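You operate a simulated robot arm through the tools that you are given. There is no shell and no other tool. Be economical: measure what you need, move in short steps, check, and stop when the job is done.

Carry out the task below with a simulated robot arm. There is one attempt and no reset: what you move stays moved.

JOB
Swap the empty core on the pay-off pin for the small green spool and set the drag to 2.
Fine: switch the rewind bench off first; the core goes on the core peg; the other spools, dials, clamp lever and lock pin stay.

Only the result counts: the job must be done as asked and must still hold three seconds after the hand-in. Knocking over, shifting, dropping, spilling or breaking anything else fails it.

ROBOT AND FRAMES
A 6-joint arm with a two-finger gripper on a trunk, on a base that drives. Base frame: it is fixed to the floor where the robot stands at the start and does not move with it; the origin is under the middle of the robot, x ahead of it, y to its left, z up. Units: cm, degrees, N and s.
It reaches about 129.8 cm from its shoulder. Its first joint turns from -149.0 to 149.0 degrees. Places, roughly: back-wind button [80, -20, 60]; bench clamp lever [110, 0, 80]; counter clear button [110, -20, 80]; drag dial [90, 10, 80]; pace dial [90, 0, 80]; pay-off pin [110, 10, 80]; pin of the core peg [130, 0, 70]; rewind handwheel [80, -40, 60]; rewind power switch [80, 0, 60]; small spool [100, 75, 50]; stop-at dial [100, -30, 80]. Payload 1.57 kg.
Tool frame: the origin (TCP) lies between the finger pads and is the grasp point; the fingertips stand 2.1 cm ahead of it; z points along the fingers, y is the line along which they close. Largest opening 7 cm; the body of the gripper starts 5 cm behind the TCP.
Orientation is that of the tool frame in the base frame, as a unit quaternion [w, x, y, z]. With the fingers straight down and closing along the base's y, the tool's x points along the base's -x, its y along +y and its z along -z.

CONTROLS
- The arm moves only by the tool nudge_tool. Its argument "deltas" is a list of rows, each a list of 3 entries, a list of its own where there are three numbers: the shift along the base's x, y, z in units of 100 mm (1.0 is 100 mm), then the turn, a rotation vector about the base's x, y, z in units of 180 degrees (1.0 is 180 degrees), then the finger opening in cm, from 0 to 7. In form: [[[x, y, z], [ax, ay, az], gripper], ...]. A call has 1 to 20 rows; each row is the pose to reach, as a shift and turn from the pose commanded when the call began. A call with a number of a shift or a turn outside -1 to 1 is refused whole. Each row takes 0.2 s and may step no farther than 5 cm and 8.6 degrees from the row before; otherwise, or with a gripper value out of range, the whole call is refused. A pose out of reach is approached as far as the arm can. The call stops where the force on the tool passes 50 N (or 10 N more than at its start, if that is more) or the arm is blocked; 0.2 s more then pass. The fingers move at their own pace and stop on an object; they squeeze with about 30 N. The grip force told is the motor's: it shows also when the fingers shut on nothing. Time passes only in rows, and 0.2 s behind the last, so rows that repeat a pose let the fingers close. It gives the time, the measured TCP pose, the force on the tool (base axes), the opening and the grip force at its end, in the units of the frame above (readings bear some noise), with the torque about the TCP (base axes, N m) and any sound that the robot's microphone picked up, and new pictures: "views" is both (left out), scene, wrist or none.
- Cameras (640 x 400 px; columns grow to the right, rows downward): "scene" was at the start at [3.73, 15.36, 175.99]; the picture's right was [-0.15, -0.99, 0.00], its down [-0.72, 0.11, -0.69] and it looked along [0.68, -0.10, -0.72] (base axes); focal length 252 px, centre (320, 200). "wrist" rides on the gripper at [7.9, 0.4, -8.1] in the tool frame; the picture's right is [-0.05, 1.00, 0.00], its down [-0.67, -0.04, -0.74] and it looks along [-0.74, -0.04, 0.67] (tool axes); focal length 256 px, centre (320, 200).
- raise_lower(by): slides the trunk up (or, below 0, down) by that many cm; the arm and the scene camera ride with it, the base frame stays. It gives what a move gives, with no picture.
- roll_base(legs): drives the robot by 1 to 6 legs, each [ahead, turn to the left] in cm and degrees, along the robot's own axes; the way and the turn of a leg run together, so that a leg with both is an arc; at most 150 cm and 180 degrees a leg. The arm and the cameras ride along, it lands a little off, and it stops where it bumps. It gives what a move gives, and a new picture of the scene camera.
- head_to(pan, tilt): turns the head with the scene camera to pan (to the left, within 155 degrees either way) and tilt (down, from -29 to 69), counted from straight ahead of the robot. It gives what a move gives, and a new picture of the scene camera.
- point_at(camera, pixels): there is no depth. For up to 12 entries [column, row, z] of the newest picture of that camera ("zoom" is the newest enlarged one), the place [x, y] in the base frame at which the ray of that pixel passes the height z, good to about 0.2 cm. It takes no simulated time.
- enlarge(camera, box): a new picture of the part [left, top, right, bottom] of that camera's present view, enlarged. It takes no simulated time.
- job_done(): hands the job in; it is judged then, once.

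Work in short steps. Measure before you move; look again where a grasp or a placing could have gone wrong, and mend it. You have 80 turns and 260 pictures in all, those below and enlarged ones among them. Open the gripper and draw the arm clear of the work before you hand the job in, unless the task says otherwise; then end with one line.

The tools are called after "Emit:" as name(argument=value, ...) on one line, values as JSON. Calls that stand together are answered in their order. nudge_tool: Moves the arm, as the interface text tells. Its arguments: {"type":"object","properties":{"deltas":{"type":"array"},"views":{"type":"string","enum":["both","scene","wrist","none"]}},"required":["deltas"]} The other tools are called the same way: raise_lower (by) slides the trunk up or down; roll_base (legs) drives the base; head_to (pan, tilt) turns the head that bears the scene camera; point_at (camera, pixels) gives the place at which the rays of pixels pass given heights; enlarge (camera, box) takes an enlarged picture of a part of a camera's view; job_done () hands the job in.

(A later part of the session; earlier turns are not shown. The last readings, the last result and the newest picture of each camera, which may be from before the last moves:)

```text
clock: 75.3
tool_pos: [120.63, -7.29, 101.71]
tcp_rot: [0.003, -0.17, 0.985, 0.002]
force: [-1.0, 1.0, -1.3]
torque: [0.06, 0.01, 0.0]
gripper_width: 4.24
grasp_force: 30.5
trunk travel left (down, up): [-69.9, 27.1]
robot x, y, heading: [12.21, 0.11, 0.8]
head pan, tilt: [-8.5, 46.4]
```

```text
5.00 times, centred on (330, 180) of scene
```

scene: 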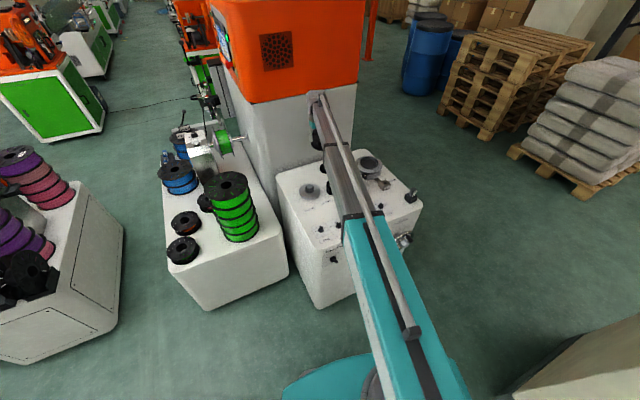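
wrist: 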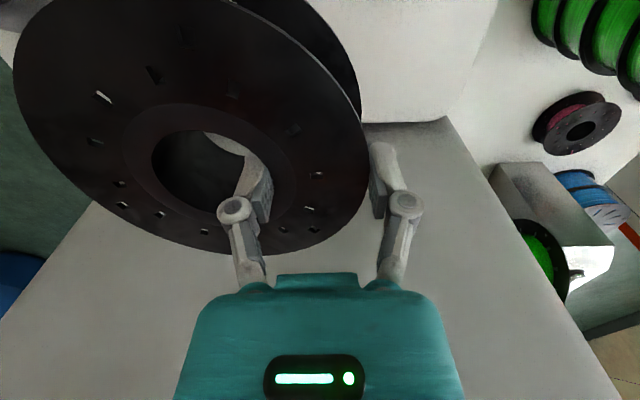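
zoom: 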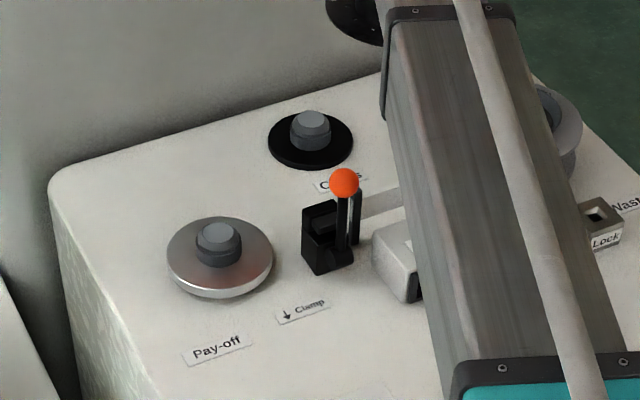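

Clear view of both pins. Measure: pay-off pin top (219,232), core-peg pin top (310,118), disc centres.

Emit:
point_at(camera="zoom", pixels=[[219, 232, 79], [219, 232, 78], [219, 250, 76], [220, 254, 75], [310, 119, 79], [310, 119, 78], [310, 119, 77], [310, 119, 76], [310, 142, 75], [310, 142, 74.5], [310, 142, 74], [345, 183, 86]])

Emit:
enlarge(camera="scene", box=[300, 150, 350, 200])

```text
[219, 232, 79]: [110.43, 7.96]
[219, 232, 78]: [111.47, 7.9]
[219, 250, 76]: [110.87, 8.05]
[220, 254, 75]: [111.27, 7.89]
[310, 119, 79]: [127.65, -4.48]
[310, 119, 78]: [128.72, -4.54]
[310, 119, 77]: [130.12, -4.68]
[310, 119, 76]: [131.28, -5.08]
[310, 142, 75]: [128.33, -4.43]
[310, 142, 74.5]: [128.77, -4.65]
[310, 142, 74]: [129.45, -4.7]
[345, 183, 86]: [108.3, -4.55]
```

```text
8.00 times, centred on (325, 175) of scene
```

zoom: 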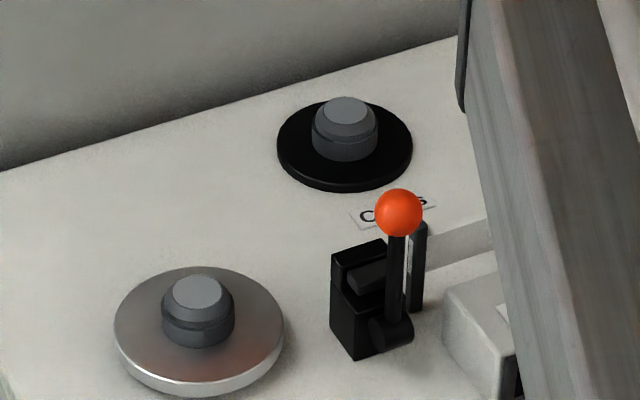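

Peg pin at ≈(128.4, −4.5), consistent with a 13/−18 cm bench layout. Now check the core's bore centre in hand.

Emit:
nudge_tool(deltas=[[[0, 0.4, 0], [0, 0, 0], 2], [[0.1, 0.6, 0], [0, 0, 0], 2]], views="wrist")

Emit:
enlarge(camera="wrist", box=[0, 0, 400, 270])

Emit:
point_at(camera="wrist", pixels=[[212, 172, 101.1], [152, 165, 101.1], [13, 100, 101.1], [368, 160, 101.1], [200, 253, 101.1]])

```text
clock: 75.9
tool_pos: [121.5, -1.09, 101.76]
tcp_rot: [0.005, -0.17, 0.986, 0.002]
force: [-0.1, -0.9, -2.4]
torque: [0.02, 0.0, -0.02]
gripper_width: 4.23
grasp_force: 29.9
trunk travel left (down, up): [-69.9, 27.1]
robot x, y, heading: [12.51, -0.18, 0.3]
head pan, tilt: [-8.5, 46.4]
```

wrist: 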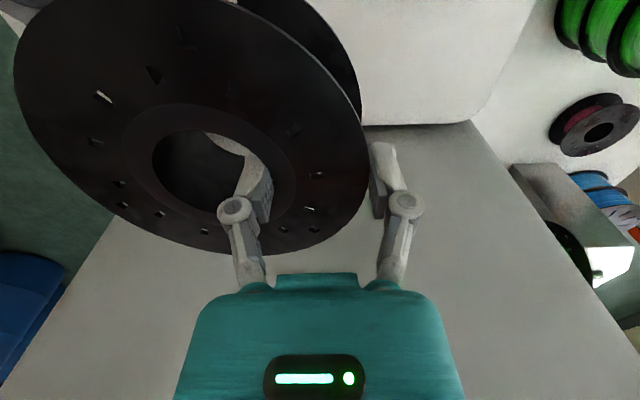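

```text
1.48 times, centred on (200, 135) of wrist
```

zoom: 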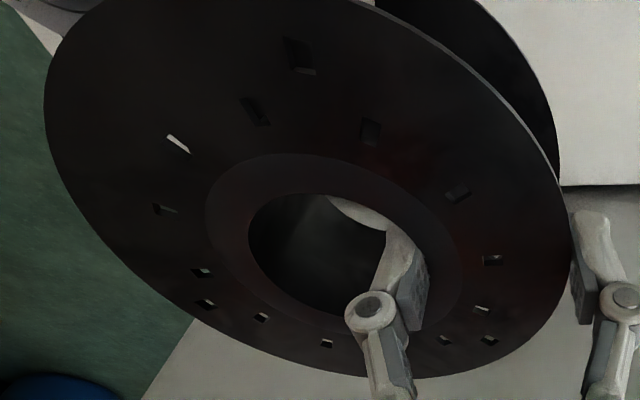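

```text
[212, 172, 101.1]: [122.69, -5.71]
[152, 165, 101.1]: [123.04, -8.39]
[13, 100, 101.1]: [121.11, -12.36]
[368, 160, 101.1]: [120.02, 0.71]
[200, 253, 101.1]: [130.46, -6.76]
```

Bore centre in hand is offset ≈(1.35,−4.7) from the TCP. Move TCP to (127.05, 0.2), then lower to just above the pin.

Emit:
nudge_tool(deltas=[[[0.3, 0.08, 0], [0, 0, 0], 2], [[0.555, 0.127, 0], [0, 0, 0], 2], [[0.555, 0.127, 0], [0, 0, 0], 2]], views="none")

Emit:
raise_lower(by=-16.5)

Emit:
nudge_tool(deltas=[[[0, 0, 0], [0, 0, 0], 2]])

Emit:
enlarge(camera="wrist", box=[60, 60, 320, 260])

Emit:
enlarge(camera="scene", box=[280, 100, 400, 200])

```text
clock: 76.7
tool_pos: [127.37, -0.05, 101.72]
tcp_rot: [0.004, -0.169, 0.986, 0.002]
force: [-0.5, 0.3, -2.1]
torque: [0.07, 0.03, 0.0]
gripper_width: 4.2
grasp_force: 30.1
trunk travel left (down, up): [-69.9, 27.1]
robot x, y, heading: [12.41, -0.33, 0.7]
head pan, tilt: [-8.5, 46.4]
```

```text
clock: 78.5
tool_pos: [127.26, 0.01, 85.24]
tcp_rot: [0.004, -0.17, 0.985, 0.001]
force: [0.2, -0.2, -1.4]
torque: [0.08, 0.03, -0.05]
gripper_width: 4.24
grasp_force: 30.4
trunk travel left (down, up): [-53.4, 43.6]
robot x, y, heading: [12.23, 0.15, 0.7]
head pan, tilt: [-8.5, 46.4]
```

```text
clock: 79.0
tool_pos: [127.2, -0.05, 85.22]
tcp_rot: [0.004, -0.169, 0.986, 0.002]
force: [-0.4, 0.1, -0.7]
torque: [0.08, 0.04, -0.03]
gripper_width: 4.24
grasp_force: 29.9
trunk travel left (down, up): [-53.4, 43.6]
robot x, y, heading: [12.37, -0.34, 0.5]
head pan, tilt: [-8.5, 46.4]
```

scene: 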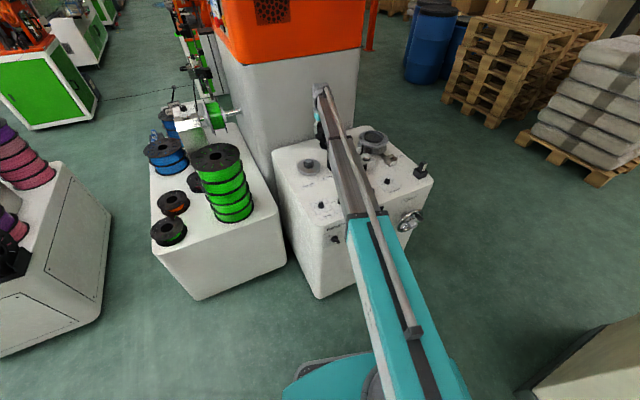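
wrist: 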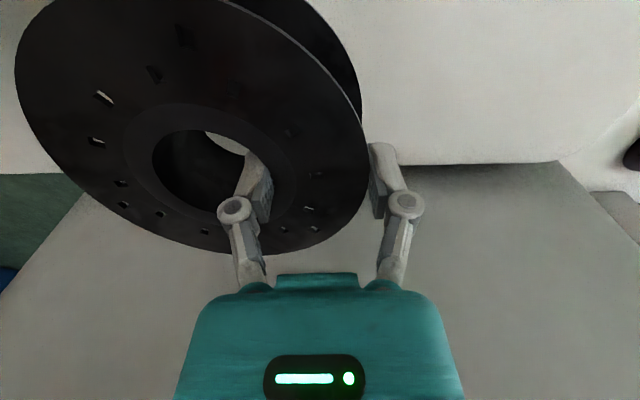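

```text
2.00 times, centred on (190, 160) of wrist
```

zoom: 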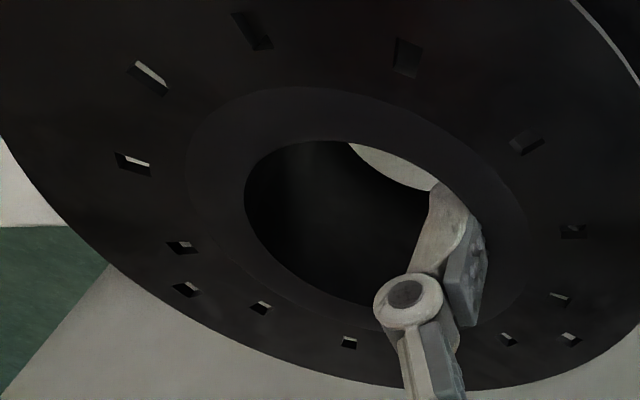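

```text
4.00 times, centred on (340, 150) of scene
```

zoom: 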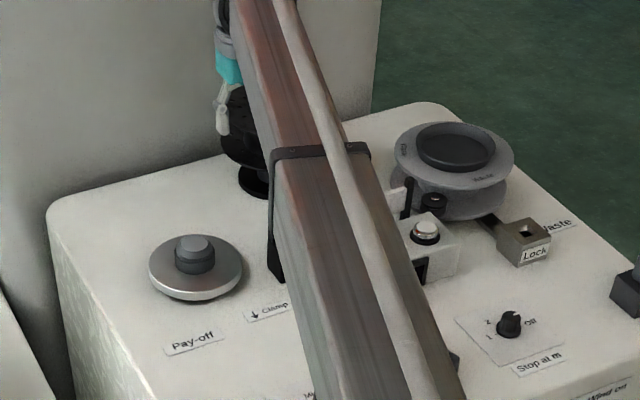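

Now lower in small steps watching force; pin contact is expected around TCP z≈83.

Emit:
raise_lower(by=-2.0)

Emit:
raise_lower(by=-0.6)

```text
clock: 79.6
tool_pos: [127.28, 0.02, 83.25]
tcp_rot: [0.006, -0.17, 0.985, 0.001]
force: [-0.1, 0.0, -1.5]
torque: [0.04, 0.04, -0.03]
gripper_width: 4.2
grasp_force: 30.0
trunk travel left (down, up): [-51.4, 45.6]
robot x, y, heading: [12.44, -0.14, 0.7]
head pan, tilt: [-8.5, 46.4]
```

```text
clock: 80.2
tool_pos: [127.22, -0.04, 82.55]
tcp_rot: [0.004, -0.17, 0.985, 0.002]
force: [-0.2, -0.4, -1.3]
torque: [0.11, 0.01, 0.0]
gripper_width: 4.23
grasp_force: 30.2
trunk travel left (down, up): [-50.8, 46.2]
robot x, y, heading: [12.52, -0.05, 0.7]
head pan, tilt: [-8.5, 46.4]
```

Emit:
raise_lower(by=-0.6)

Emit:
nudge_tool(deltas=[[[0, 0, 0], [0, 0, 0], 2]])

Emit:
enlarge(camera="wrist", box=[60, 60, 320, 260])

Emit:
enlarge(camera="scene", box=[290, 110, 370, 180])

```text
clock: 80.7
tool_pos: [127.26, 0.09, 82.08]
tcp_rot: [0.004, -0.169, 0.986, 0.002]
force: [5.0, -2.5, 1.1]
torque: [-0.31, -0.36, 0.18]
gripper_width: 4.22
grasp_force: 30.4
trunk travel left (down, up): [-50.2, 46.8]
robot x, y, heading: [12.31, 0.08, 0.6]
head pan, tilt: [-8.5, 46.4]
```

```text
clock: 81.1
tool_pos: [127.36, -0.19, 82.09]
tcp_rot: [0.005, -0.17, 0.985, 0.001]
force: [6.3, -3.9, 1.8]
torque: [-0.37, -0.43, 0.23]
gripper_width: 4.2
grasp_force: 29.7
trunk travel left (down, up): [-50.2, 46.8]
robot x, y, heading: [12.13, 0.3, 0.6]
head pan, tilt: [-8.5, 46.4]
```

scene: 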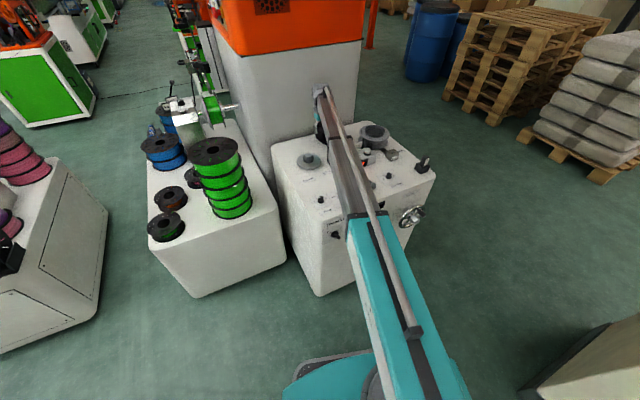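
wrist: 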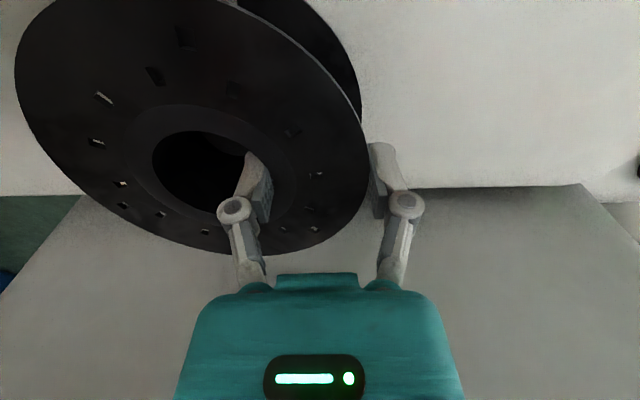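

```text
2.00 times, centred on (190, 160) of wrist
```

zoom: 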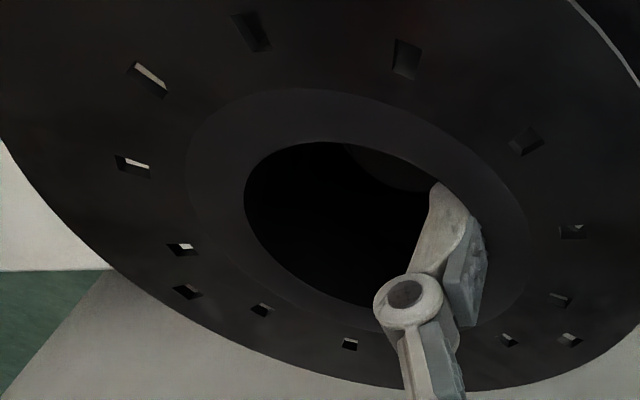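

```text
5.71 times, centred on (330, 145) of scene
```

zoom: 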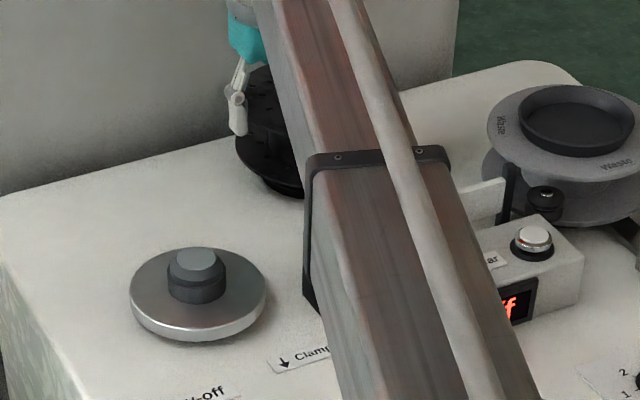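

Contact force (+6,−4,+2) says the pin's chamfer pushes toward +x/−y. Shift (0.35, −0.25) cm and lower a bit.

Emit:
nudge_tool(deltas=[[[0.035, -0.025, 0], [0, 0, 0], 2], [[0.035, -0.025, 0], [0, 0, 0], 2]], views="none")

Emit:
raise_lower(by=-0.4)

```text
clock: 81.7
tool_pos: [127.76, -0.14, 81.97]
tcp_rot: [0.004, -0.169, 0.986, 0.002]
force: [-0.6, -0.2, -1.4]
torque: [0.06, 0.01, 0.01]
gripper_width: 4.22
grasp_force: 30.1
trunk travel left (down, up): [-50.2, 46.8]
robot x, y, heading: [12.61, 0.3, 1.0]
head pan, tilt: [-8.5, 46.4]
```

```text
clock: 82.2
tool_pos: [127.68, -0.24, 81.7]
tcp_rot: [0.003, -0.169, 0.986, 0.002]
force: [1.0, -0.7, -1.0]
torque: [0.06, 0.03, -0.02]
gripper_width: 4.25
grasp_force: 30.5
trunk travel left (down, up): [-49.8, 47.2]
robot x, y, heading: [12.63, -0.02, 0.8]
head pan, tilt: [-8.5, 46.4]
```

Free again; keep lowering.

Emit:
raise_lower(by=-0.5)

Emit:
raise_lower(by=-0.4)

```text
clock: 82.8
tool_pos: [127.62, -0.22, 81.1]
tcp_rot: [0.004, -0.17, 0.985, 0.002]
force: [-1.1, 0.2, -1.4]
torque: [0.1, -0.01, 0.03]
gripper_width: 4.21
grasp_force: 29.5
trunk travel left (down, up): [-49.3, 47.7]
robot x, y, heading: [12.3, 0.04, 0.6]
head pan, tilt: [-8.5, 46.4]
```

```text
clock: 83.3
tool_pos: [127.68, -0.26, 80.72]
tcp_rot: [0.004, -0.17, 0.986, 0.002]
force: [-0.5, 0.6, -2.1]
torque: [0.07, 0.01, -0.01]
gripper_width: 4.23
grasp_force: 30.0
trunk travel left (down, up): [-48.9, 48.1]
robot x, y, heading: [12.51, -0.06, 0.4]
head pan, tilt: [-8.5, 46.4]
```

Emit:
raise_lower(by=-0.4)

Emit:
raise_lower(by=-0.3)

Emit:
enlarge(camera="scene", box=[290, 110, 370, 180])

```text
clock: 83.8
tool_pos: [127.63, -0.28, 80.38]
tcp_rot: [0.005, -0.17, 0.985, 0.002]
force: [2.0, 1.5, 9.0]
torque: [-0.24, -0.3, 0.11]
gripper_width: 4.21
grasp_force: 30.2
trunk travel left (down, up): [-48.5, 48.5]
robot x, y, heading: [12.59, 0.02, 0.6]
head pan, tilt: [-8.5, 46.4]
```

```text
clock: 84.4
tool_pos: [127.58, -0.23, 80.21]
tcp_rot: [0.006, -0.169, 0.986, 0.001]
force: [3.1, 5.0, 17.0]
torque: [-0.15, -0.18, 0.13]
gripper_width: 4.25
grasp_force: 30.2
trunk travel left (down, up): [-48.2, 48.8]
robot x, y, heading: [12.3, 0.29, 0.6]
head pan, tilt: [-8.5, 46.4]
```

```text
5.71 times, centred on (330, 145) of scene
```

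zoom: 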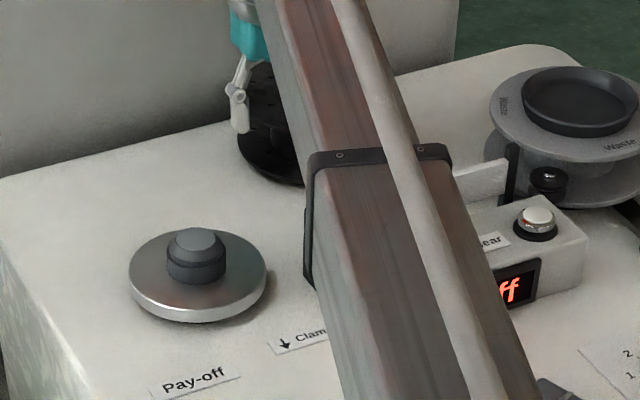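

Seated at z≈80.2 as predicted (up-force 17 N). Release and raise.

Emit:
nudge_tool(deltas=[[[0, 0, 0], [0, 0, 0], 5], [[0, 0, 0], [0, 0, 0], 6], [[0, 0, 0], [0, 0, 0], 6]], views="none")

Emit:
raise_lower(by=6)

Emit:
nudge_tool(deltas=[[[-0.3, 0.3, 0], [0, 0, 0], 6], [[-0.6, 0.6, 0], [0, 0, 0], 6]])

Emit:
enlarge(camera="scene", box=[290, 110, 370, 180])

```text
clock: 85.2
tool_pos: [127.68, -0.25, 80.0]
tcp_rot: [0.005, -0.17, 0.985, 0.002]
force: [-0.7, 0.2, 0.0]
torque: [0.04, -0.03, 0.01]
gripper_width: 5.98
grasp_force: 0.1
trunk travel left (down, up): [-48.2, 48.8]
robot x, y, heading: [12.64, 0.1, 0.7]
head pan, tilt: [-8.5, 46.4]
```

```text
clock: 86.2
tool_pos: [127.75, -0.28, 85.99]
tcp_rot: [0.004, -0.168, 0.986, 0.001]
force: [-0.3, -0.4, 0.3]
torque: [0.0, 0.01, 0.01]
gripper_width: 6.0
grasp_force: 0.1
trunk travel left (down, up): [-54.2, 42.8]
robot x, y, heading: [12.55, 0.23, 0.6]
head pan, tilt: [-8.5, 46.4]
```

```text
clock: 86.8
tool_pos: [121.81, 5.73, 86.04]
tcp_rot: [0.004, -0.17, 0.986, 0.001]
force: [-0.2, 0.7, 0.3]
torque: [-0.01, 0.03, 0.06]
gripper_width: 5.97
grasp_force: 0.1
trunk travel left (down, up): [-54.2, 42.8]
robot x, y, heading: [12.42, 0.1, 0.7]
head pan, tilt: [-8.5, 46.4]
```

scene: 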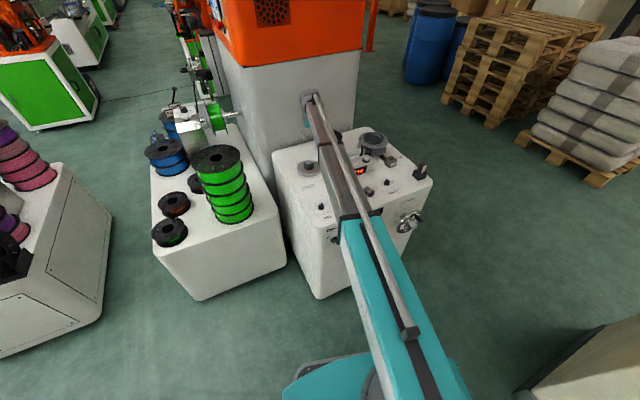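
wrist: 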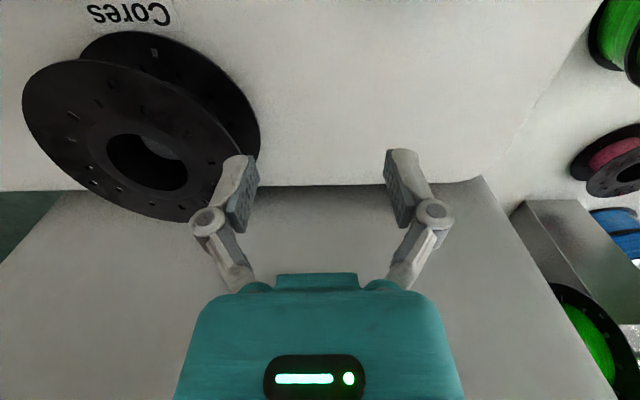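

```text
5.71 times, centred on (330, 145) of scene
```

zoom: 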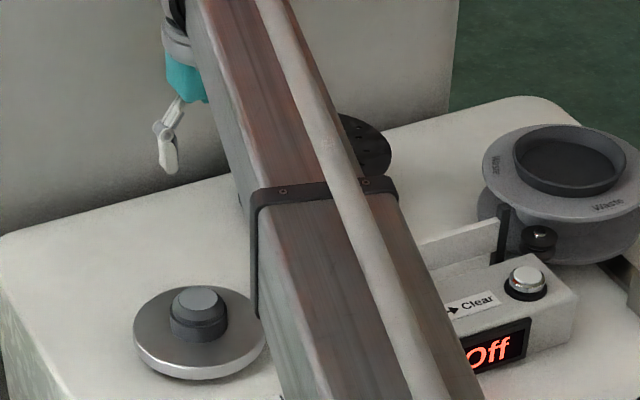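

Core is seated on the peg with the pin visible in its bore. Next the spool: raise 30 cm and turn the base left 37° so the hand comes over the cart's spool at (100,75).

Emit:
raise_lower(by=30)

Emit:
roll_base(legs=[[-6, 0], [0, 36]])

Emit:
nudge_tool(deltas=[[[0, 0, 0], [0, 0, 0], 6.2]], views="wrist")

```text
clock: 89.8
tool_pos: [121.9, 5.72, 116.01]
tcp_rot: [0.005, -0.17, 0.985, 0.002]
force: [0.7, -0.3, -0.2]
torque: [0.01, -0.03, 0.02]
gripper_width: 6.01
grasp_force: 0.0
trunk travel left (down, up): [-84.2, 12.8]
robot x, y, heading: [12.27, -0.16, 0.6]
head pan, tilt: [-8.5, 46.4]
```

```text
clock: 93.3
tool_pos: [91.38, 68.64, 116.13]
tcp_rot: [0.005, -0.466, 0.885, 0.004]
force: [0.9, -0.1, 1.0]
torque: [-0.01, 0.03, -0.01]
gripper_width: 5.97
grasp_force: 0.1
trunk travel left (down, up): [-84.2, 12.8]
robot x, y, heading: [8.27, -2.95, 36.4]
head pan, tilt: [-8.5, 46.4]
```

scene: 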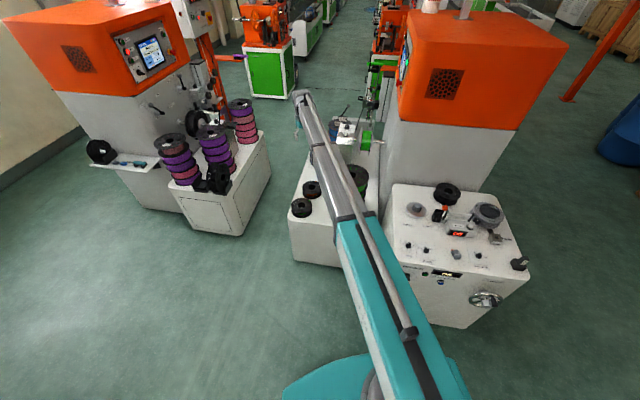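

```text
clock: 93.7
tool_pos: [91.47, 68.68, 116.1]
tcp_rot: [0.005, -0.465, 0.885, 0.002]
force: [-0.5, -0.5, 0.8]
torque: [0.02, 0.0, 0.0]
gripper_width: 6.19
grasp_force: 0.1
trunk travel left (down, up): [-84.2, 12.8]
robot x, y, heading: [8.35, -2.85, 36.6]
head pan, tilt: [-8.5, 46.4]
```

wrist: 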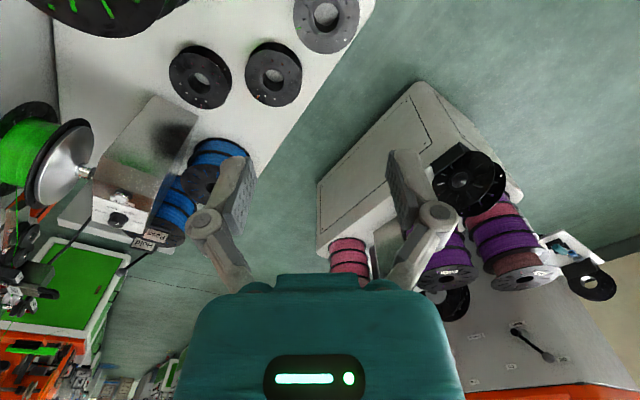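

Three small spools are visible; enlarge to identify the green one and measure.

Emit:
enlarge(camera="scene", box=[270, 160, 390, 240])

Emit:
point_at(camera="zoom", pixels=[[168, 235, 60], [168, 235, 57], [168, 235, 54], [168, 235, 51]])

Emit:
point_at(camera="wrist", pixels=[[326, 17, 60], [326, 17, 57], [326, 17, 54], [326, 17, 51]])

```text
5.00 times, centred on (330, 200) of scene
```

zoom: 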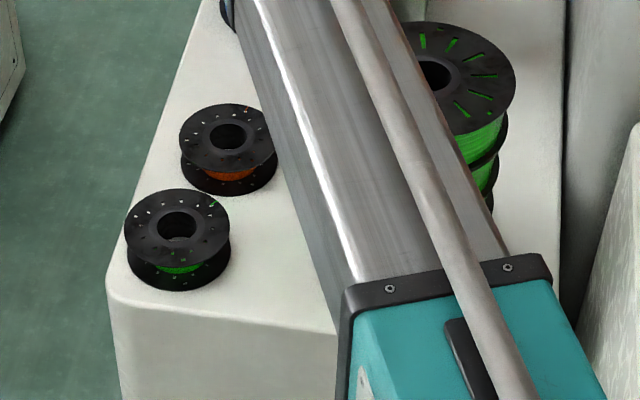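

```text
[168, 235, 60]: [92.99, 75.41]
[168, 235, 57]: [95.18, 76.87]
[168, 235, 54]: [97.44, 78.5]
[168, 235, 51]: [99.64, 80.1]
```

```text
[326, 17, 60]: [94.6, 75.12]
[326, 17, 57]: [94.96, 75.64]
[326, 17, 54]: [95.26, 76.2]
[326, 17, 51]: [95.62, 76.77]
```

The nearest spool is the green one. Move slightly to (91, 71) and lower the trunk 36 cm for a close view.

Emit:
raise_lower(by=-36)

Emit:
nudge_tool(deltas=[[[-0.1, 0.1, 0], [0, 0, 0], 6.2]])

Emit:
enlarge(camera="wrist", box=[200, 0, 420, 180])

```text
clock: 97.2
tool_pos: [91.38, 68.79, 79.94]
tcp_rot: [0.004, -0.465, 0.885, 0.004]
force: [0.4, -0.2, -0.3]
torque: [0.01, 0.02, 0.04]
gripper_width: 6.21
grasp_force: 0.1
trunk travel left (down, up): [-48.2, 48.8]
robot x, y, heading: [8.3, -3.22, 36.7]
head pan, tilt: [-8.5, 46.4]
```

```text
clock: 97.6
tool_pos: [90.39, 69.8, 80.04]
tcp_rot: [0.004, -0.466, 0.885, 0.003]
force: [0.6, 0.4, 0.4]
torque: [0.0, 0.0, 0.01]
gripper_width: 6.19
grasp_force: 0.1
trunk travel left (down, up): [-48.2, 48.8]
robot x, y, heading: [8.32, -3.38, 36.4]
head pan, tilt: [-8.5, 46.4]
```

scene: 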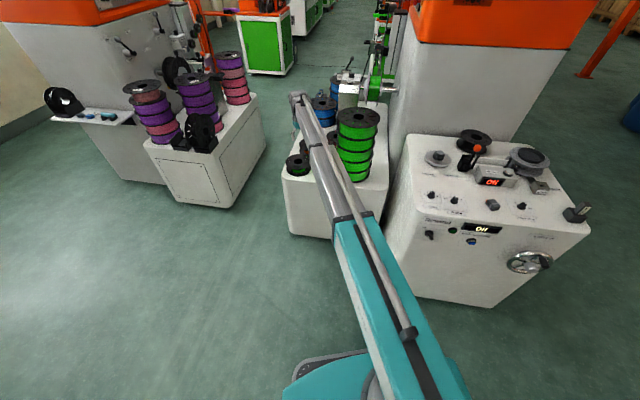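
wrist: 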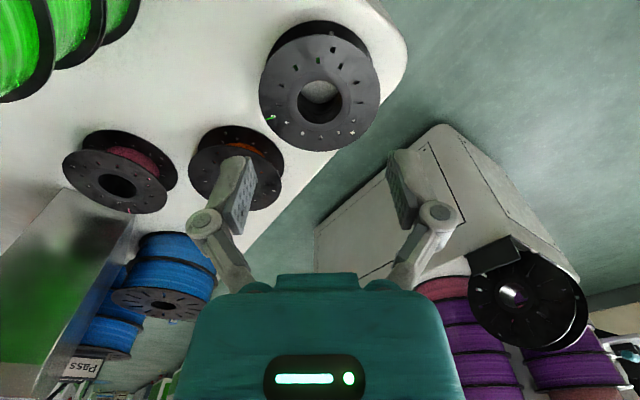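

```text
2.22 times, centred on (310, 90) of wrist
```

zoom: 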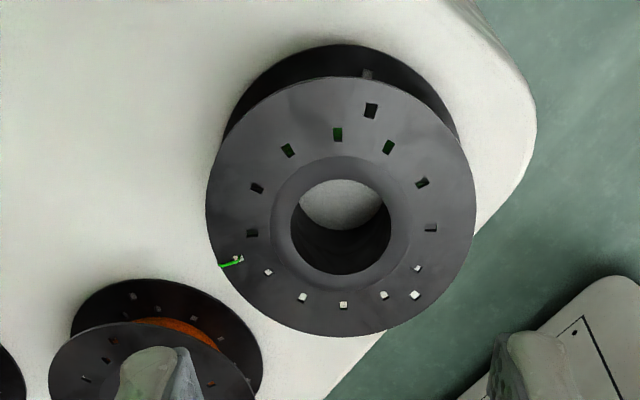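

Spool bore at ≈(94.5, 75.0), top z≈59.6, no pin inside. Move to pinch position (outer finger toward the cart edge side) and lower to z≈66 for a check.

Emit:
nudge_tool(deltas=[[[0, 0.4, 0], [0, 0, 0], 6.2], [[0.015, 0.79, 0], [0, 0, 0], 6.2], [[0.015, 0.79, 0], [0, 0, 0], 6.2]], views="none")

Emit:
raise_lower(by=-14)

Emit:
nudge_tool(deltas=[[[0, 0, 0], [0, 0, 0], 6.2]], views="wrist")

Emit:
enlarge(camera="wrist", box=[100, 0, 460, 240])

```text
clock: 98.4
tool_pos: [90.55, 77.63, 80.02]
tcp_rot: [0.004, -0.466, 0.885, 0.003]
force: [-0.3, 0.4, -0.6]
torque: [-0.02, -0.01, 0.02]
gripper_width: 6.2
grasp_force: 0.0
trunk travel left (down, up): [-48.2, 48.8]
robot x, y, heading: [8.38, -2.89, 36.7]
head pan, tilt: [-8.5, 46.4]
```

```text
clock: 100.0
tool_pos: [90.48, 77.58, 66.02]
tcp_rot: [0.004, -0.466, 0.885, 0.003]
force: [0.0, -0.5, -0.1]
torque: [-0.03, -0.02, -0.02]
gripper_width: 6.2
grasp_force: 0.0
trunk travel left (down, up): [-34.2, 62.8]
robot x, y, heading: [7.85, -2.99, 36.6]
head pan, tilt: [-8.5, 46.4]
```

```text
clock: 100.4
tool_pos: [90.49, 77.44, 66.06]
tcp_rot: [0.005, -0.466, 0.885, 0.003]
force: [-0.6, -0.3, 0.2]
torque: [-0.01, 0.03, 0.01]
gripper_width: 6.21
grasp_force: 0.1
trunk travel left (down, up): [-34.2, 62.8]
robot x, y, heading: [8.5, -2.86, 36.5]
head pan, tilt: [-8.5, 46.4]
```

wrist: 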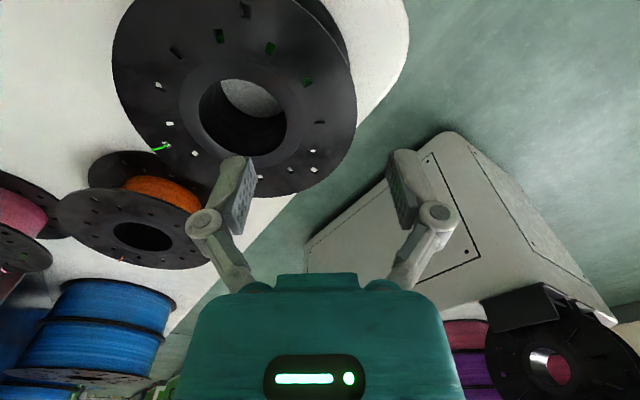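

```text
1.67 times, centred on (280, 120) of wrist
```

zoom: 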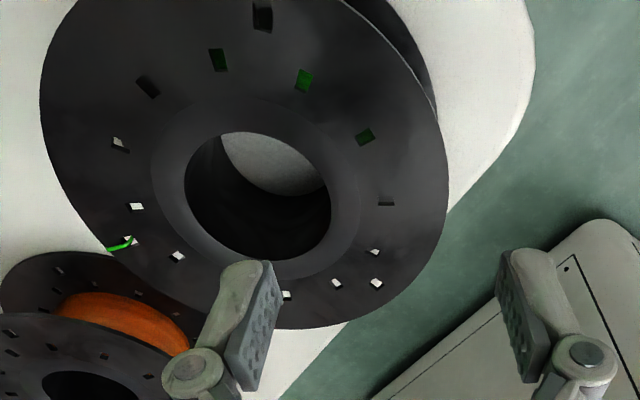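

Emit:
point_at(camera="wrist", pixels=[[242.8, 118, 60.2], [242.8, 118, 59.6], [242.8, 118, 59], [113, 60, 59.6], [357, 100, 59.6], [280, 196, 59.6]])

Emit:
raise_lower(by=-2.4)

Emit:
nudge_tool(deltas=[[[0, 0, 0], [0, 0, 0], 6.2]], views="wrist")

Emit:
enlarge(camera="wrist", box=[100, 0, 460, 240])

```text
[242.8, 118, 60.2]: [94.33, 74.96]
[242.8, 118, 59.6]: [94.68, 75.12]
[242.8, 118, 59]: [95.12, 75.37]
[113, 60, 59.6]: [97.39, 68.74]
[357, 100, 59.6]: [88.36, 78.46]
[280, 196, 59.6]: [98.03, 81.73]
```

```text
clock: 101.1
tool_pos: [90.46, 77.45, 63.63]
tcp_rot: [0.004, -0.465, 0.885, 0.003]
force: [0.2, 0.1, 0.2]
torque: [-0.02, 0.01, -0.01]
gripper_width: 6.19
grasp_force: 0.0
trunk travel left (down, up): [-31.8, 65.2]
robot x, y, heading: [8.46, -3.0, 36.4]
head pan, tilt: [-8.5, 46.4]
```

```text
clock: 101.5
tool_pos: [90.52, 77.57, 63.7]
tcp_rot: [0.004, -0.466, 0.885, 0.003]
force: [-0.2, -0.1, 0.3]
torque: [-0.01, 0.01, 0.01]
gripper_width: 6.22
grasp_force: 0.0
trunk travel left (down, up): [-31.8, 65.2]
robot x, y, heading: [8.37, -2.92, 36.6]
head pan, tilt: [-8.5, 46.4]
```

wrist: 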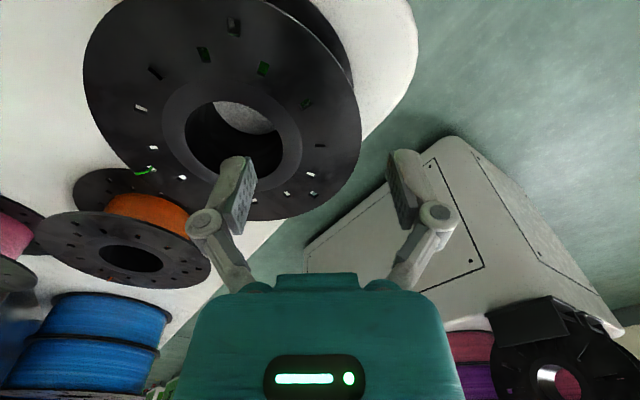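

```text
1.67 times, centred on (280, 120) of wrist
```

zoom: 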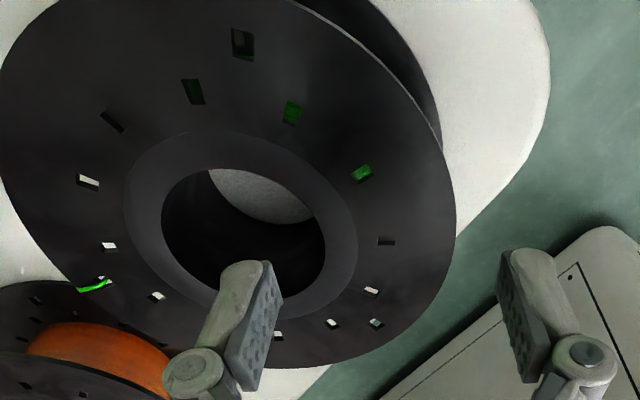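

Emit:
point_at(camera="wrist", pixels=[[234, 138, 60.2], [234, 138, 59.6], [234, 138, 59], [234, 138, 58.4], [186, 138, 59.3], [289, 138, 59.3]])

Emit:
enlarge(camera="scene", box=[270, 80, 350, 180])

```text
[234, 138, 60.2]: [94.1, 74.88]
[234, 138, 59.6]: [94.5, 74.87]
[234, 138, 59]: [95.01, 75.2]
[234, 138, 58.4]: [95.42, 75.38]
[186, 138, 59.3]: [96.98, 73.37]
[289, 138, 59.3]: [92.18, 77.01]
```

```text
4.00 times, centred on (310, 130) of scene
```

zoom: 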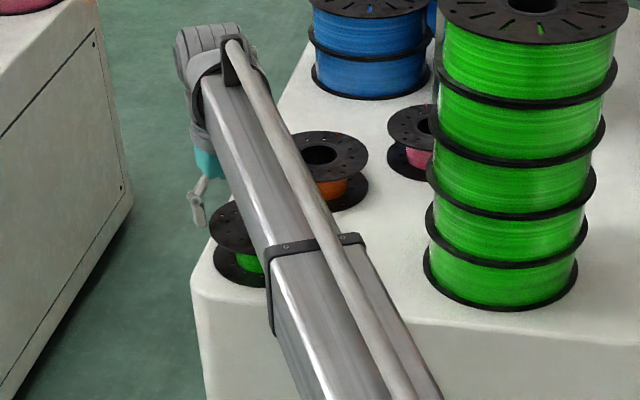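

All views agree: bore (94.55, 74.97), top 59.6; TCP offset 4.8 cm is right. Lower 3.3 cm, then close.

Emit:
raise_lower(by=-3.3)

Emit:
nudge_tool(deltas=[[[0, 0, 0], [0, 0, 0], 5.5], [[0, 0, 0], [0, 0, 0], 4.5], [[0, 0, 0], [0, 0, 0], 3], [[0, 0, 0], [0, 0, 0], 2], [[0, 0, 0], [0, 0, 0], 2]], views="wrist")

```text
clock: 102.3
tool_pos: [90.54, 77.54, 60.2]
tcp_rot: [0.004, -0.465, 0.885, 0.003]
force: [0.1, 0.4, 0.7]
torque: [-0.04, 0.0, -0.03]
gripper_width: 6.19
grasp_force: 0.0
trunk travel left (down, up): [-28.5, 68.5]
robot x, y, heading: [8.6, -2.95, 36.7]
head pan, tilt: [-8.5, 46.4]
```

```text
clock: 103.5
tool_pos: [90.58, 77.58, 60.32]
tcp_rot: [0.004, -0.466, 0.885, 0.004]
force: [0.7, 2.2, 2.7]
torque: [-0.18, -0.22, 0.14]
gripper_width: 4.26
grasp_force: 29.8
trunk travel left (down, up): [-28.5, 68.5]
robot x, y, heading: [8.09, -2.89, 36.7]
head pan, tilt: [-8.5, 46.4]
```

wrist: 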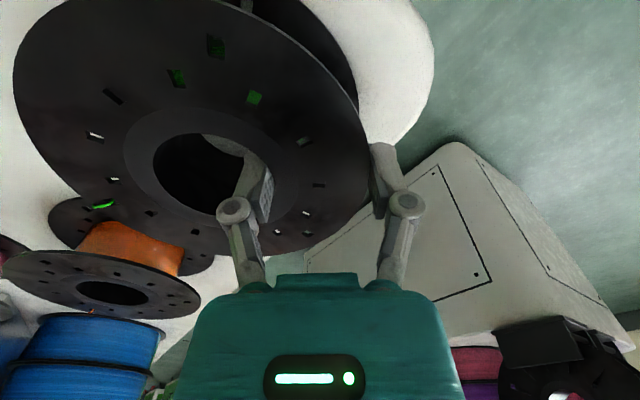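

Same 4.26 cm grip. Lift 4 cm and check.

Emit:
raise_lower(by=4)

Emit:
nudge_tool(deltas=[[[0, 0, 0], [0, 0, 0], 2], [[0, 0, 0], [0, 0, 0], 2]])

Emit:
enlarge(camera="scene", box=[250, 80, 370, 200])

```text
clock: 104.3
tool_pos: [90.51, 77.59, 64.3]
tcp_rot: [0.003, -0.466, 0.885, 0.003]
force: [0.1, 0.6, -1.8]
torque: [0.03, 0.03, 0.0]
gripper_width: 4.29
grasp_force: 30.3
trunk travel left (down, up): [-32.5, 64.5]
robot x, y, heading: [8.46, -3.42, 36.7]
head pan, tilt: [-8.5, 46.4]
```

```text
clock: 104.9
tool_pos: [90.43, 77.55, 64.22]
tcp_rot: [0.004, -0.466, 0.885, 0.003]
force: [-0.1, -0.6, -2.1]
torque: [-0.02, 0.09, 0.02]
gripper_width: 4.27
grasp_force: 29.9
trunk travel left (down, up): [-32.5, 64.5]
robot x, y, heading: [8.5, -3.14, 36.8]
head pan, tilt: [-8.5, 46.4]
```

scene: 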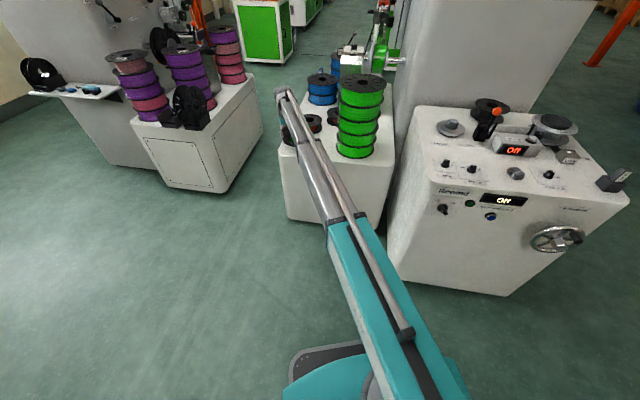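
wrist: 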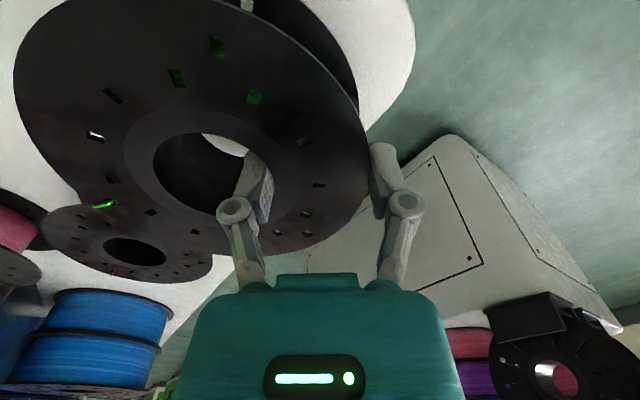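

```text
3.33 times, centred on (310, 140) of scene
```

zoom: 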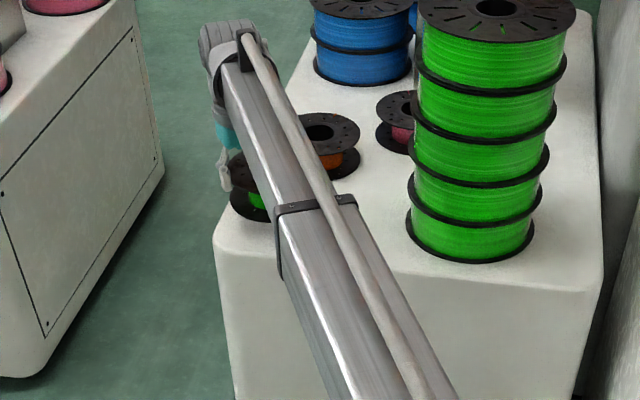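

Held (2 N). Raise to z≈115, retract ~14 cm towards the robot, then turn back right.

Emit:
raise_lower(by=40)

Emit:
raise_lower(by=11)

Emit:
nudge_tool(deltas=[[[-0.25, -0.25, 0], [0, 0, 0], 2], [[-0.5, -0.5, 0], [0, 0, 0], 2], [[-0.75, -0.75, 0], [0, 0, 0], 2], [[-1, -1, 0], [0, 0, 0], 2]], views="wrist")

Emit:
roll_base(legs=[[0, -36.4]])

```text
clock: 108.8
tool_pos: [90.41, 77.48, 104.27]
tcp_rot: [0.004, -0.466, 0.885, 0.003]
force: [-0.8, 0.2, -2.1]
torque: [0.02, 0.07, 0.0]
gripper_width: 4.24
grasp_force: 30.1
trunk travel left (down, up): [-72.5, 24.5]
robot x, y, heading: [8.14, -2.98, 36.8]
head pan, tilt: [-8.5, 46.4]
```

```text
clock: 110.2
tool_pos: [90.49, 77.55, 115.3]
tcp_rot: [0.004, -0.465, 0.885, 0.003]
force: [0.1, 0.1, -2.1]
torque: [0.05, 0.07, -0.02]
gripper_width: 4.28
grasp_force: 30.1
trunk travel left (down, up): [-83.5, 13.5]
robot x, y, heading: [8.3, -3.2, 36.4]
head pan, tilt: [-8.5, 46.4]
```

```text
clock: 111.2
tool_pos: [80.34, 67.51, 115.31]
tcp_rot: [0.004, -0.465, 0.885, 0.003]
force: [0.0, -0.1, -1.8]
torque: [0.02, 0.08, 0.01]
gripper_width: 4.23
grasp_force: 30.0
trunk travel left (down, up): [-83.5, 13.5]
robot x, y, heading: [8.31, -3.11, 36.8]
head pan, tilt: [-8.5, 46.4]
```

wrist: 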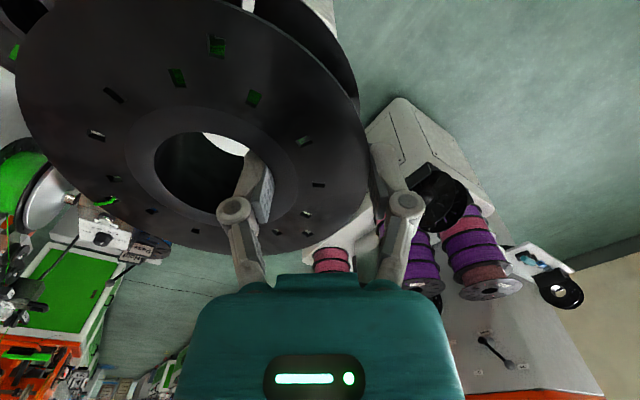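

```text
clock: 114.1
tool_pos: [108.09, 10.1, 115.43]
tcp_rot: [0.005, -0.161, 0.987, 0.002]
force: [-0.2, 0.7, -2.4]
torque: [0.08, 0.03, -0.01]
gripper_width: 4.27
grasp_force: 29.9
trunk travel left (down, up): [-83.5, 13.5]
robot x, y, heading: [7.73, 0.38, -0.1]
head pan, tilt: [-8.5, 46.4]
```

scene: 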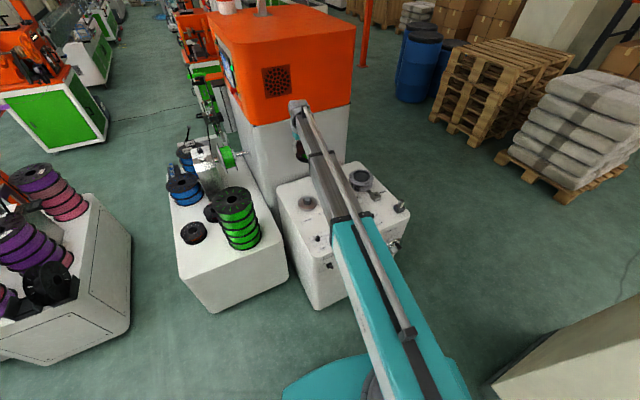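

Now above the bench at (108.1, 10.1), yaw 18.5°. Measure the bore in hand and the pay-off pin.

Emit:
nudge_tool(deltas=[[[0, 0, 0], [0, 0, 0], 2]], views="wrist")

Emit:
enlarge(camera="wrist", box=[0, 0, 400, 270])

Emit:
enlarge(camera="scene", box=[270, 160, 370, 240])

Emit:
point_at(camera="wrist", pixels=[[207, 173, 114.7], [14, 100, 114.7], [368, 160, 114.7], [200, 253, 114.7]])

```text
clock: 114.5
tool_pos: [107.98, 10.18, 115.23]
tcp_rot: [0.004, -0.163, 0.987, 0.001]
force: [-0.4, 0.8, -1.3]
torque: [0.06, 0.01, 0.0]
gripper_width: 4.28
grasp_force: 30.5
trunk travel left (down, up): [-83.5, 13.5]
robot x, y, heading: [7.68, 0.31, -0.3]
head pan, tilt: [-8.5, 46.4]
```

wrist: 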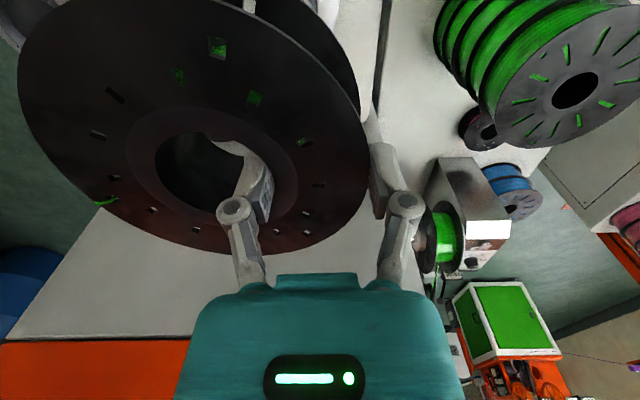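

```text
1.48 times, centred on (200, 135) of wrist
```

zoom: 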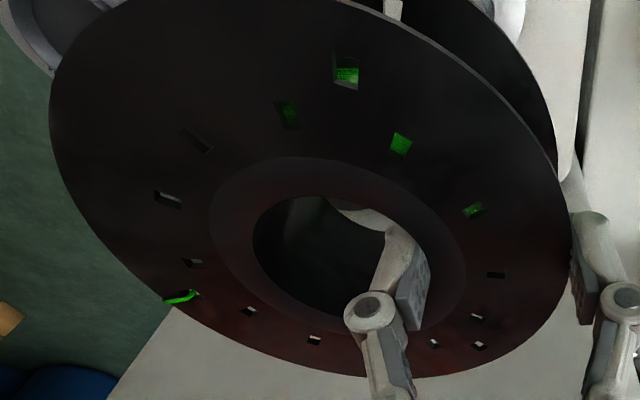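

```text
5.00 times, centred on (320, 200) of scene
```

zoom: 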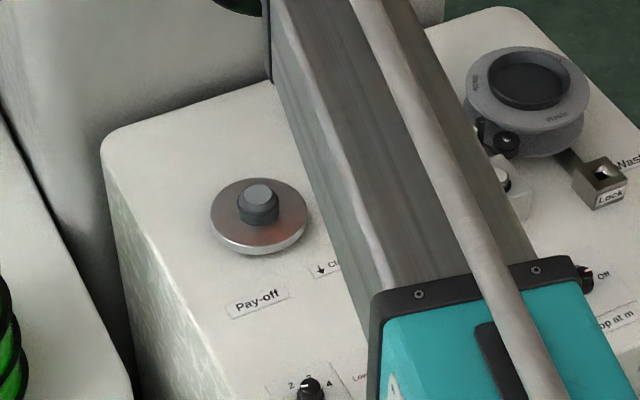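

```text
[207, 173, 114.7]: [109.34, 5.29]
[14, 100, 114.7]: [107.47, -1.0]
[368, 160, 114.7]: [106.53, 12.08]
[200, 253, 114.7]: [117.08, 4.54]
```

The spool sits in hand like the core did, so the target TCP is about (108.75, 12.65). Move there and lower to just above the pin.

Emit:
nudge_tool(deltas=[[[0.04, 0.13, 0], [0, 0, 0], 2], [[0.077, 0.247, 0], [0, 0, 0], 2], [[0.077, 0.247, 0], [0, 0, 0], 2]], views="none")

Emit:
raise_lower(by=-28.5)

Emit:
nudge_tool(deltas=[[[0, 0, 0], [0, 0, 0], 2]])

Emit:
enlarge(camera="scene", box=[260, 80, 360, 200])

```text
clock: 115.3
tool_pos: [108.78, 12.43, 115.31]
tcp_rot: [0.005, -0.162, 0.987, 0.001]
force: [0.2, -0.1, -1.3]
torque: [0.06, 0.07, 0.01]
gripper_width: 4.25
grasp_force: 30.7
trunk travel left (down, up): [-83.5, 13.5]
robot x, y, heading: [7.77, 0.44, -0.3]
head pan, tilt: [-8.5, 46.4]
```

```text
clock: 118.2
tool_pos: [108.78, 12.57, 86.74]
tcp_rot: [0.006, -0.161, 0.987, 0.002]
force: [-0.1, -0.3, -1.8]
torque: [0.09, 0.03, -0.01]
gripper_width: 4.27
grasp_force: 30.1
trunk travel left (down, up): [-55.0, 42.0]
robot x, y, heading: [8.19, -0.27, -0.2]
head pan, tilt: [-8.5, 46.4]
```

```text
clock: 118.6
tool_pos: [108.82, 12.56, 86.88]
tcp_rot: [0.005, -0.162, 0.987, 0.001]
force: [0.5, 0.4, -1.3]
torque: [0.1, 0.03, -0.02]
gripper_width: 4.25
grasp_force: 30.4
trunk travel left (down, up): [-55.0, 42.0]
robot x, y, heading: [7.59, 0.36, -0.0]
head pan, tilt: [-8.5, 46.4]
```

scene: 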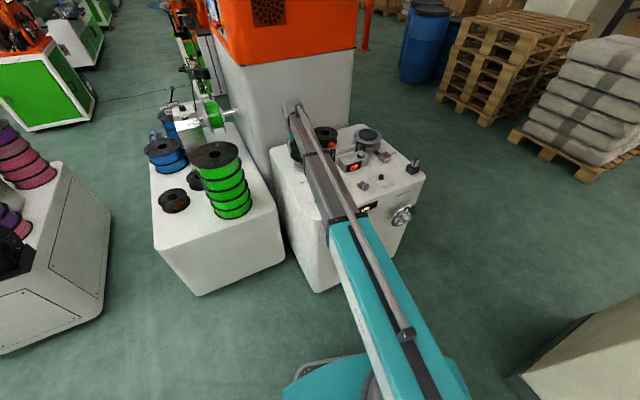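
wrist: 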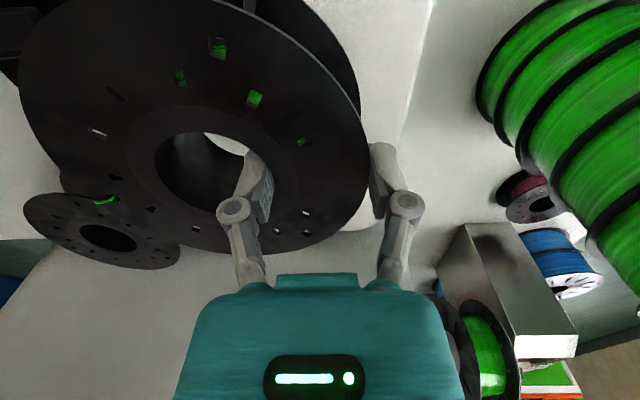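

```text
3.33 times, centred on (310, 140) of scene
```

zoom: 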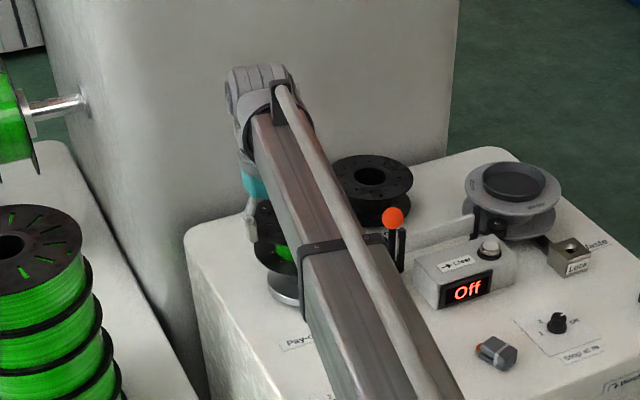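

Aligned. Lower in steps watching force.

Emit:
raise_lower(by=-2.6)

Emit:
raise_lower(by=-0.5)

Emit:
raise_lower(by=-0.4)

```text
clock: 119.3
tool_pos: [108.74, 12.6, 84.18]
tcp_rot: [0.005, -0.162, 0.987, 0.002]
force: [0.2, 0.9, -2.6]
torque: [0.05, 0.02, 0.0]
gripper_width: 4.26
grasp_force: 29.8
trunk travel left (down, up): [-52.4, 44.6]
robot x, y, heading: [8.16, 0.01, -0.1]
head pan, tilt: [-8.5, 46.4]
```

```text
clock: 119.8
tool_pos: [108.89, 12.59, 83.76]
tcp_rot: [0.004, -0.161, 0.987, 0.002]
force: [0.7, 0.1, -1.0]
torque: [0.07, 0.03, 0.0]
gripper_width: 4.27
grasp_force: 30.7
trunk travel left (down, up): [-51.9, 45.1]
robot x, y, heading: [8.16, 0.23, -0.3]
head pan, tilt: [-8.5, 46.4]
```

```text
clock: 120.4
tool_pos: [108.84, 12.66, 83.4]
tcp_rot: [0.004, -0.161, 0.987, 0.003]
force: [-0.6, 0.0, -2.6]
torque: [0.07, 0.04, 0.0]
gripper_width: 4.25
grasp_force: 29.8
trunk travel left (down, up): [-51.5, 45.5]
robot x, y, heading: [7.84, 0.38, -0.2]
head pan, tilt: [-8.5, 46.4]
```

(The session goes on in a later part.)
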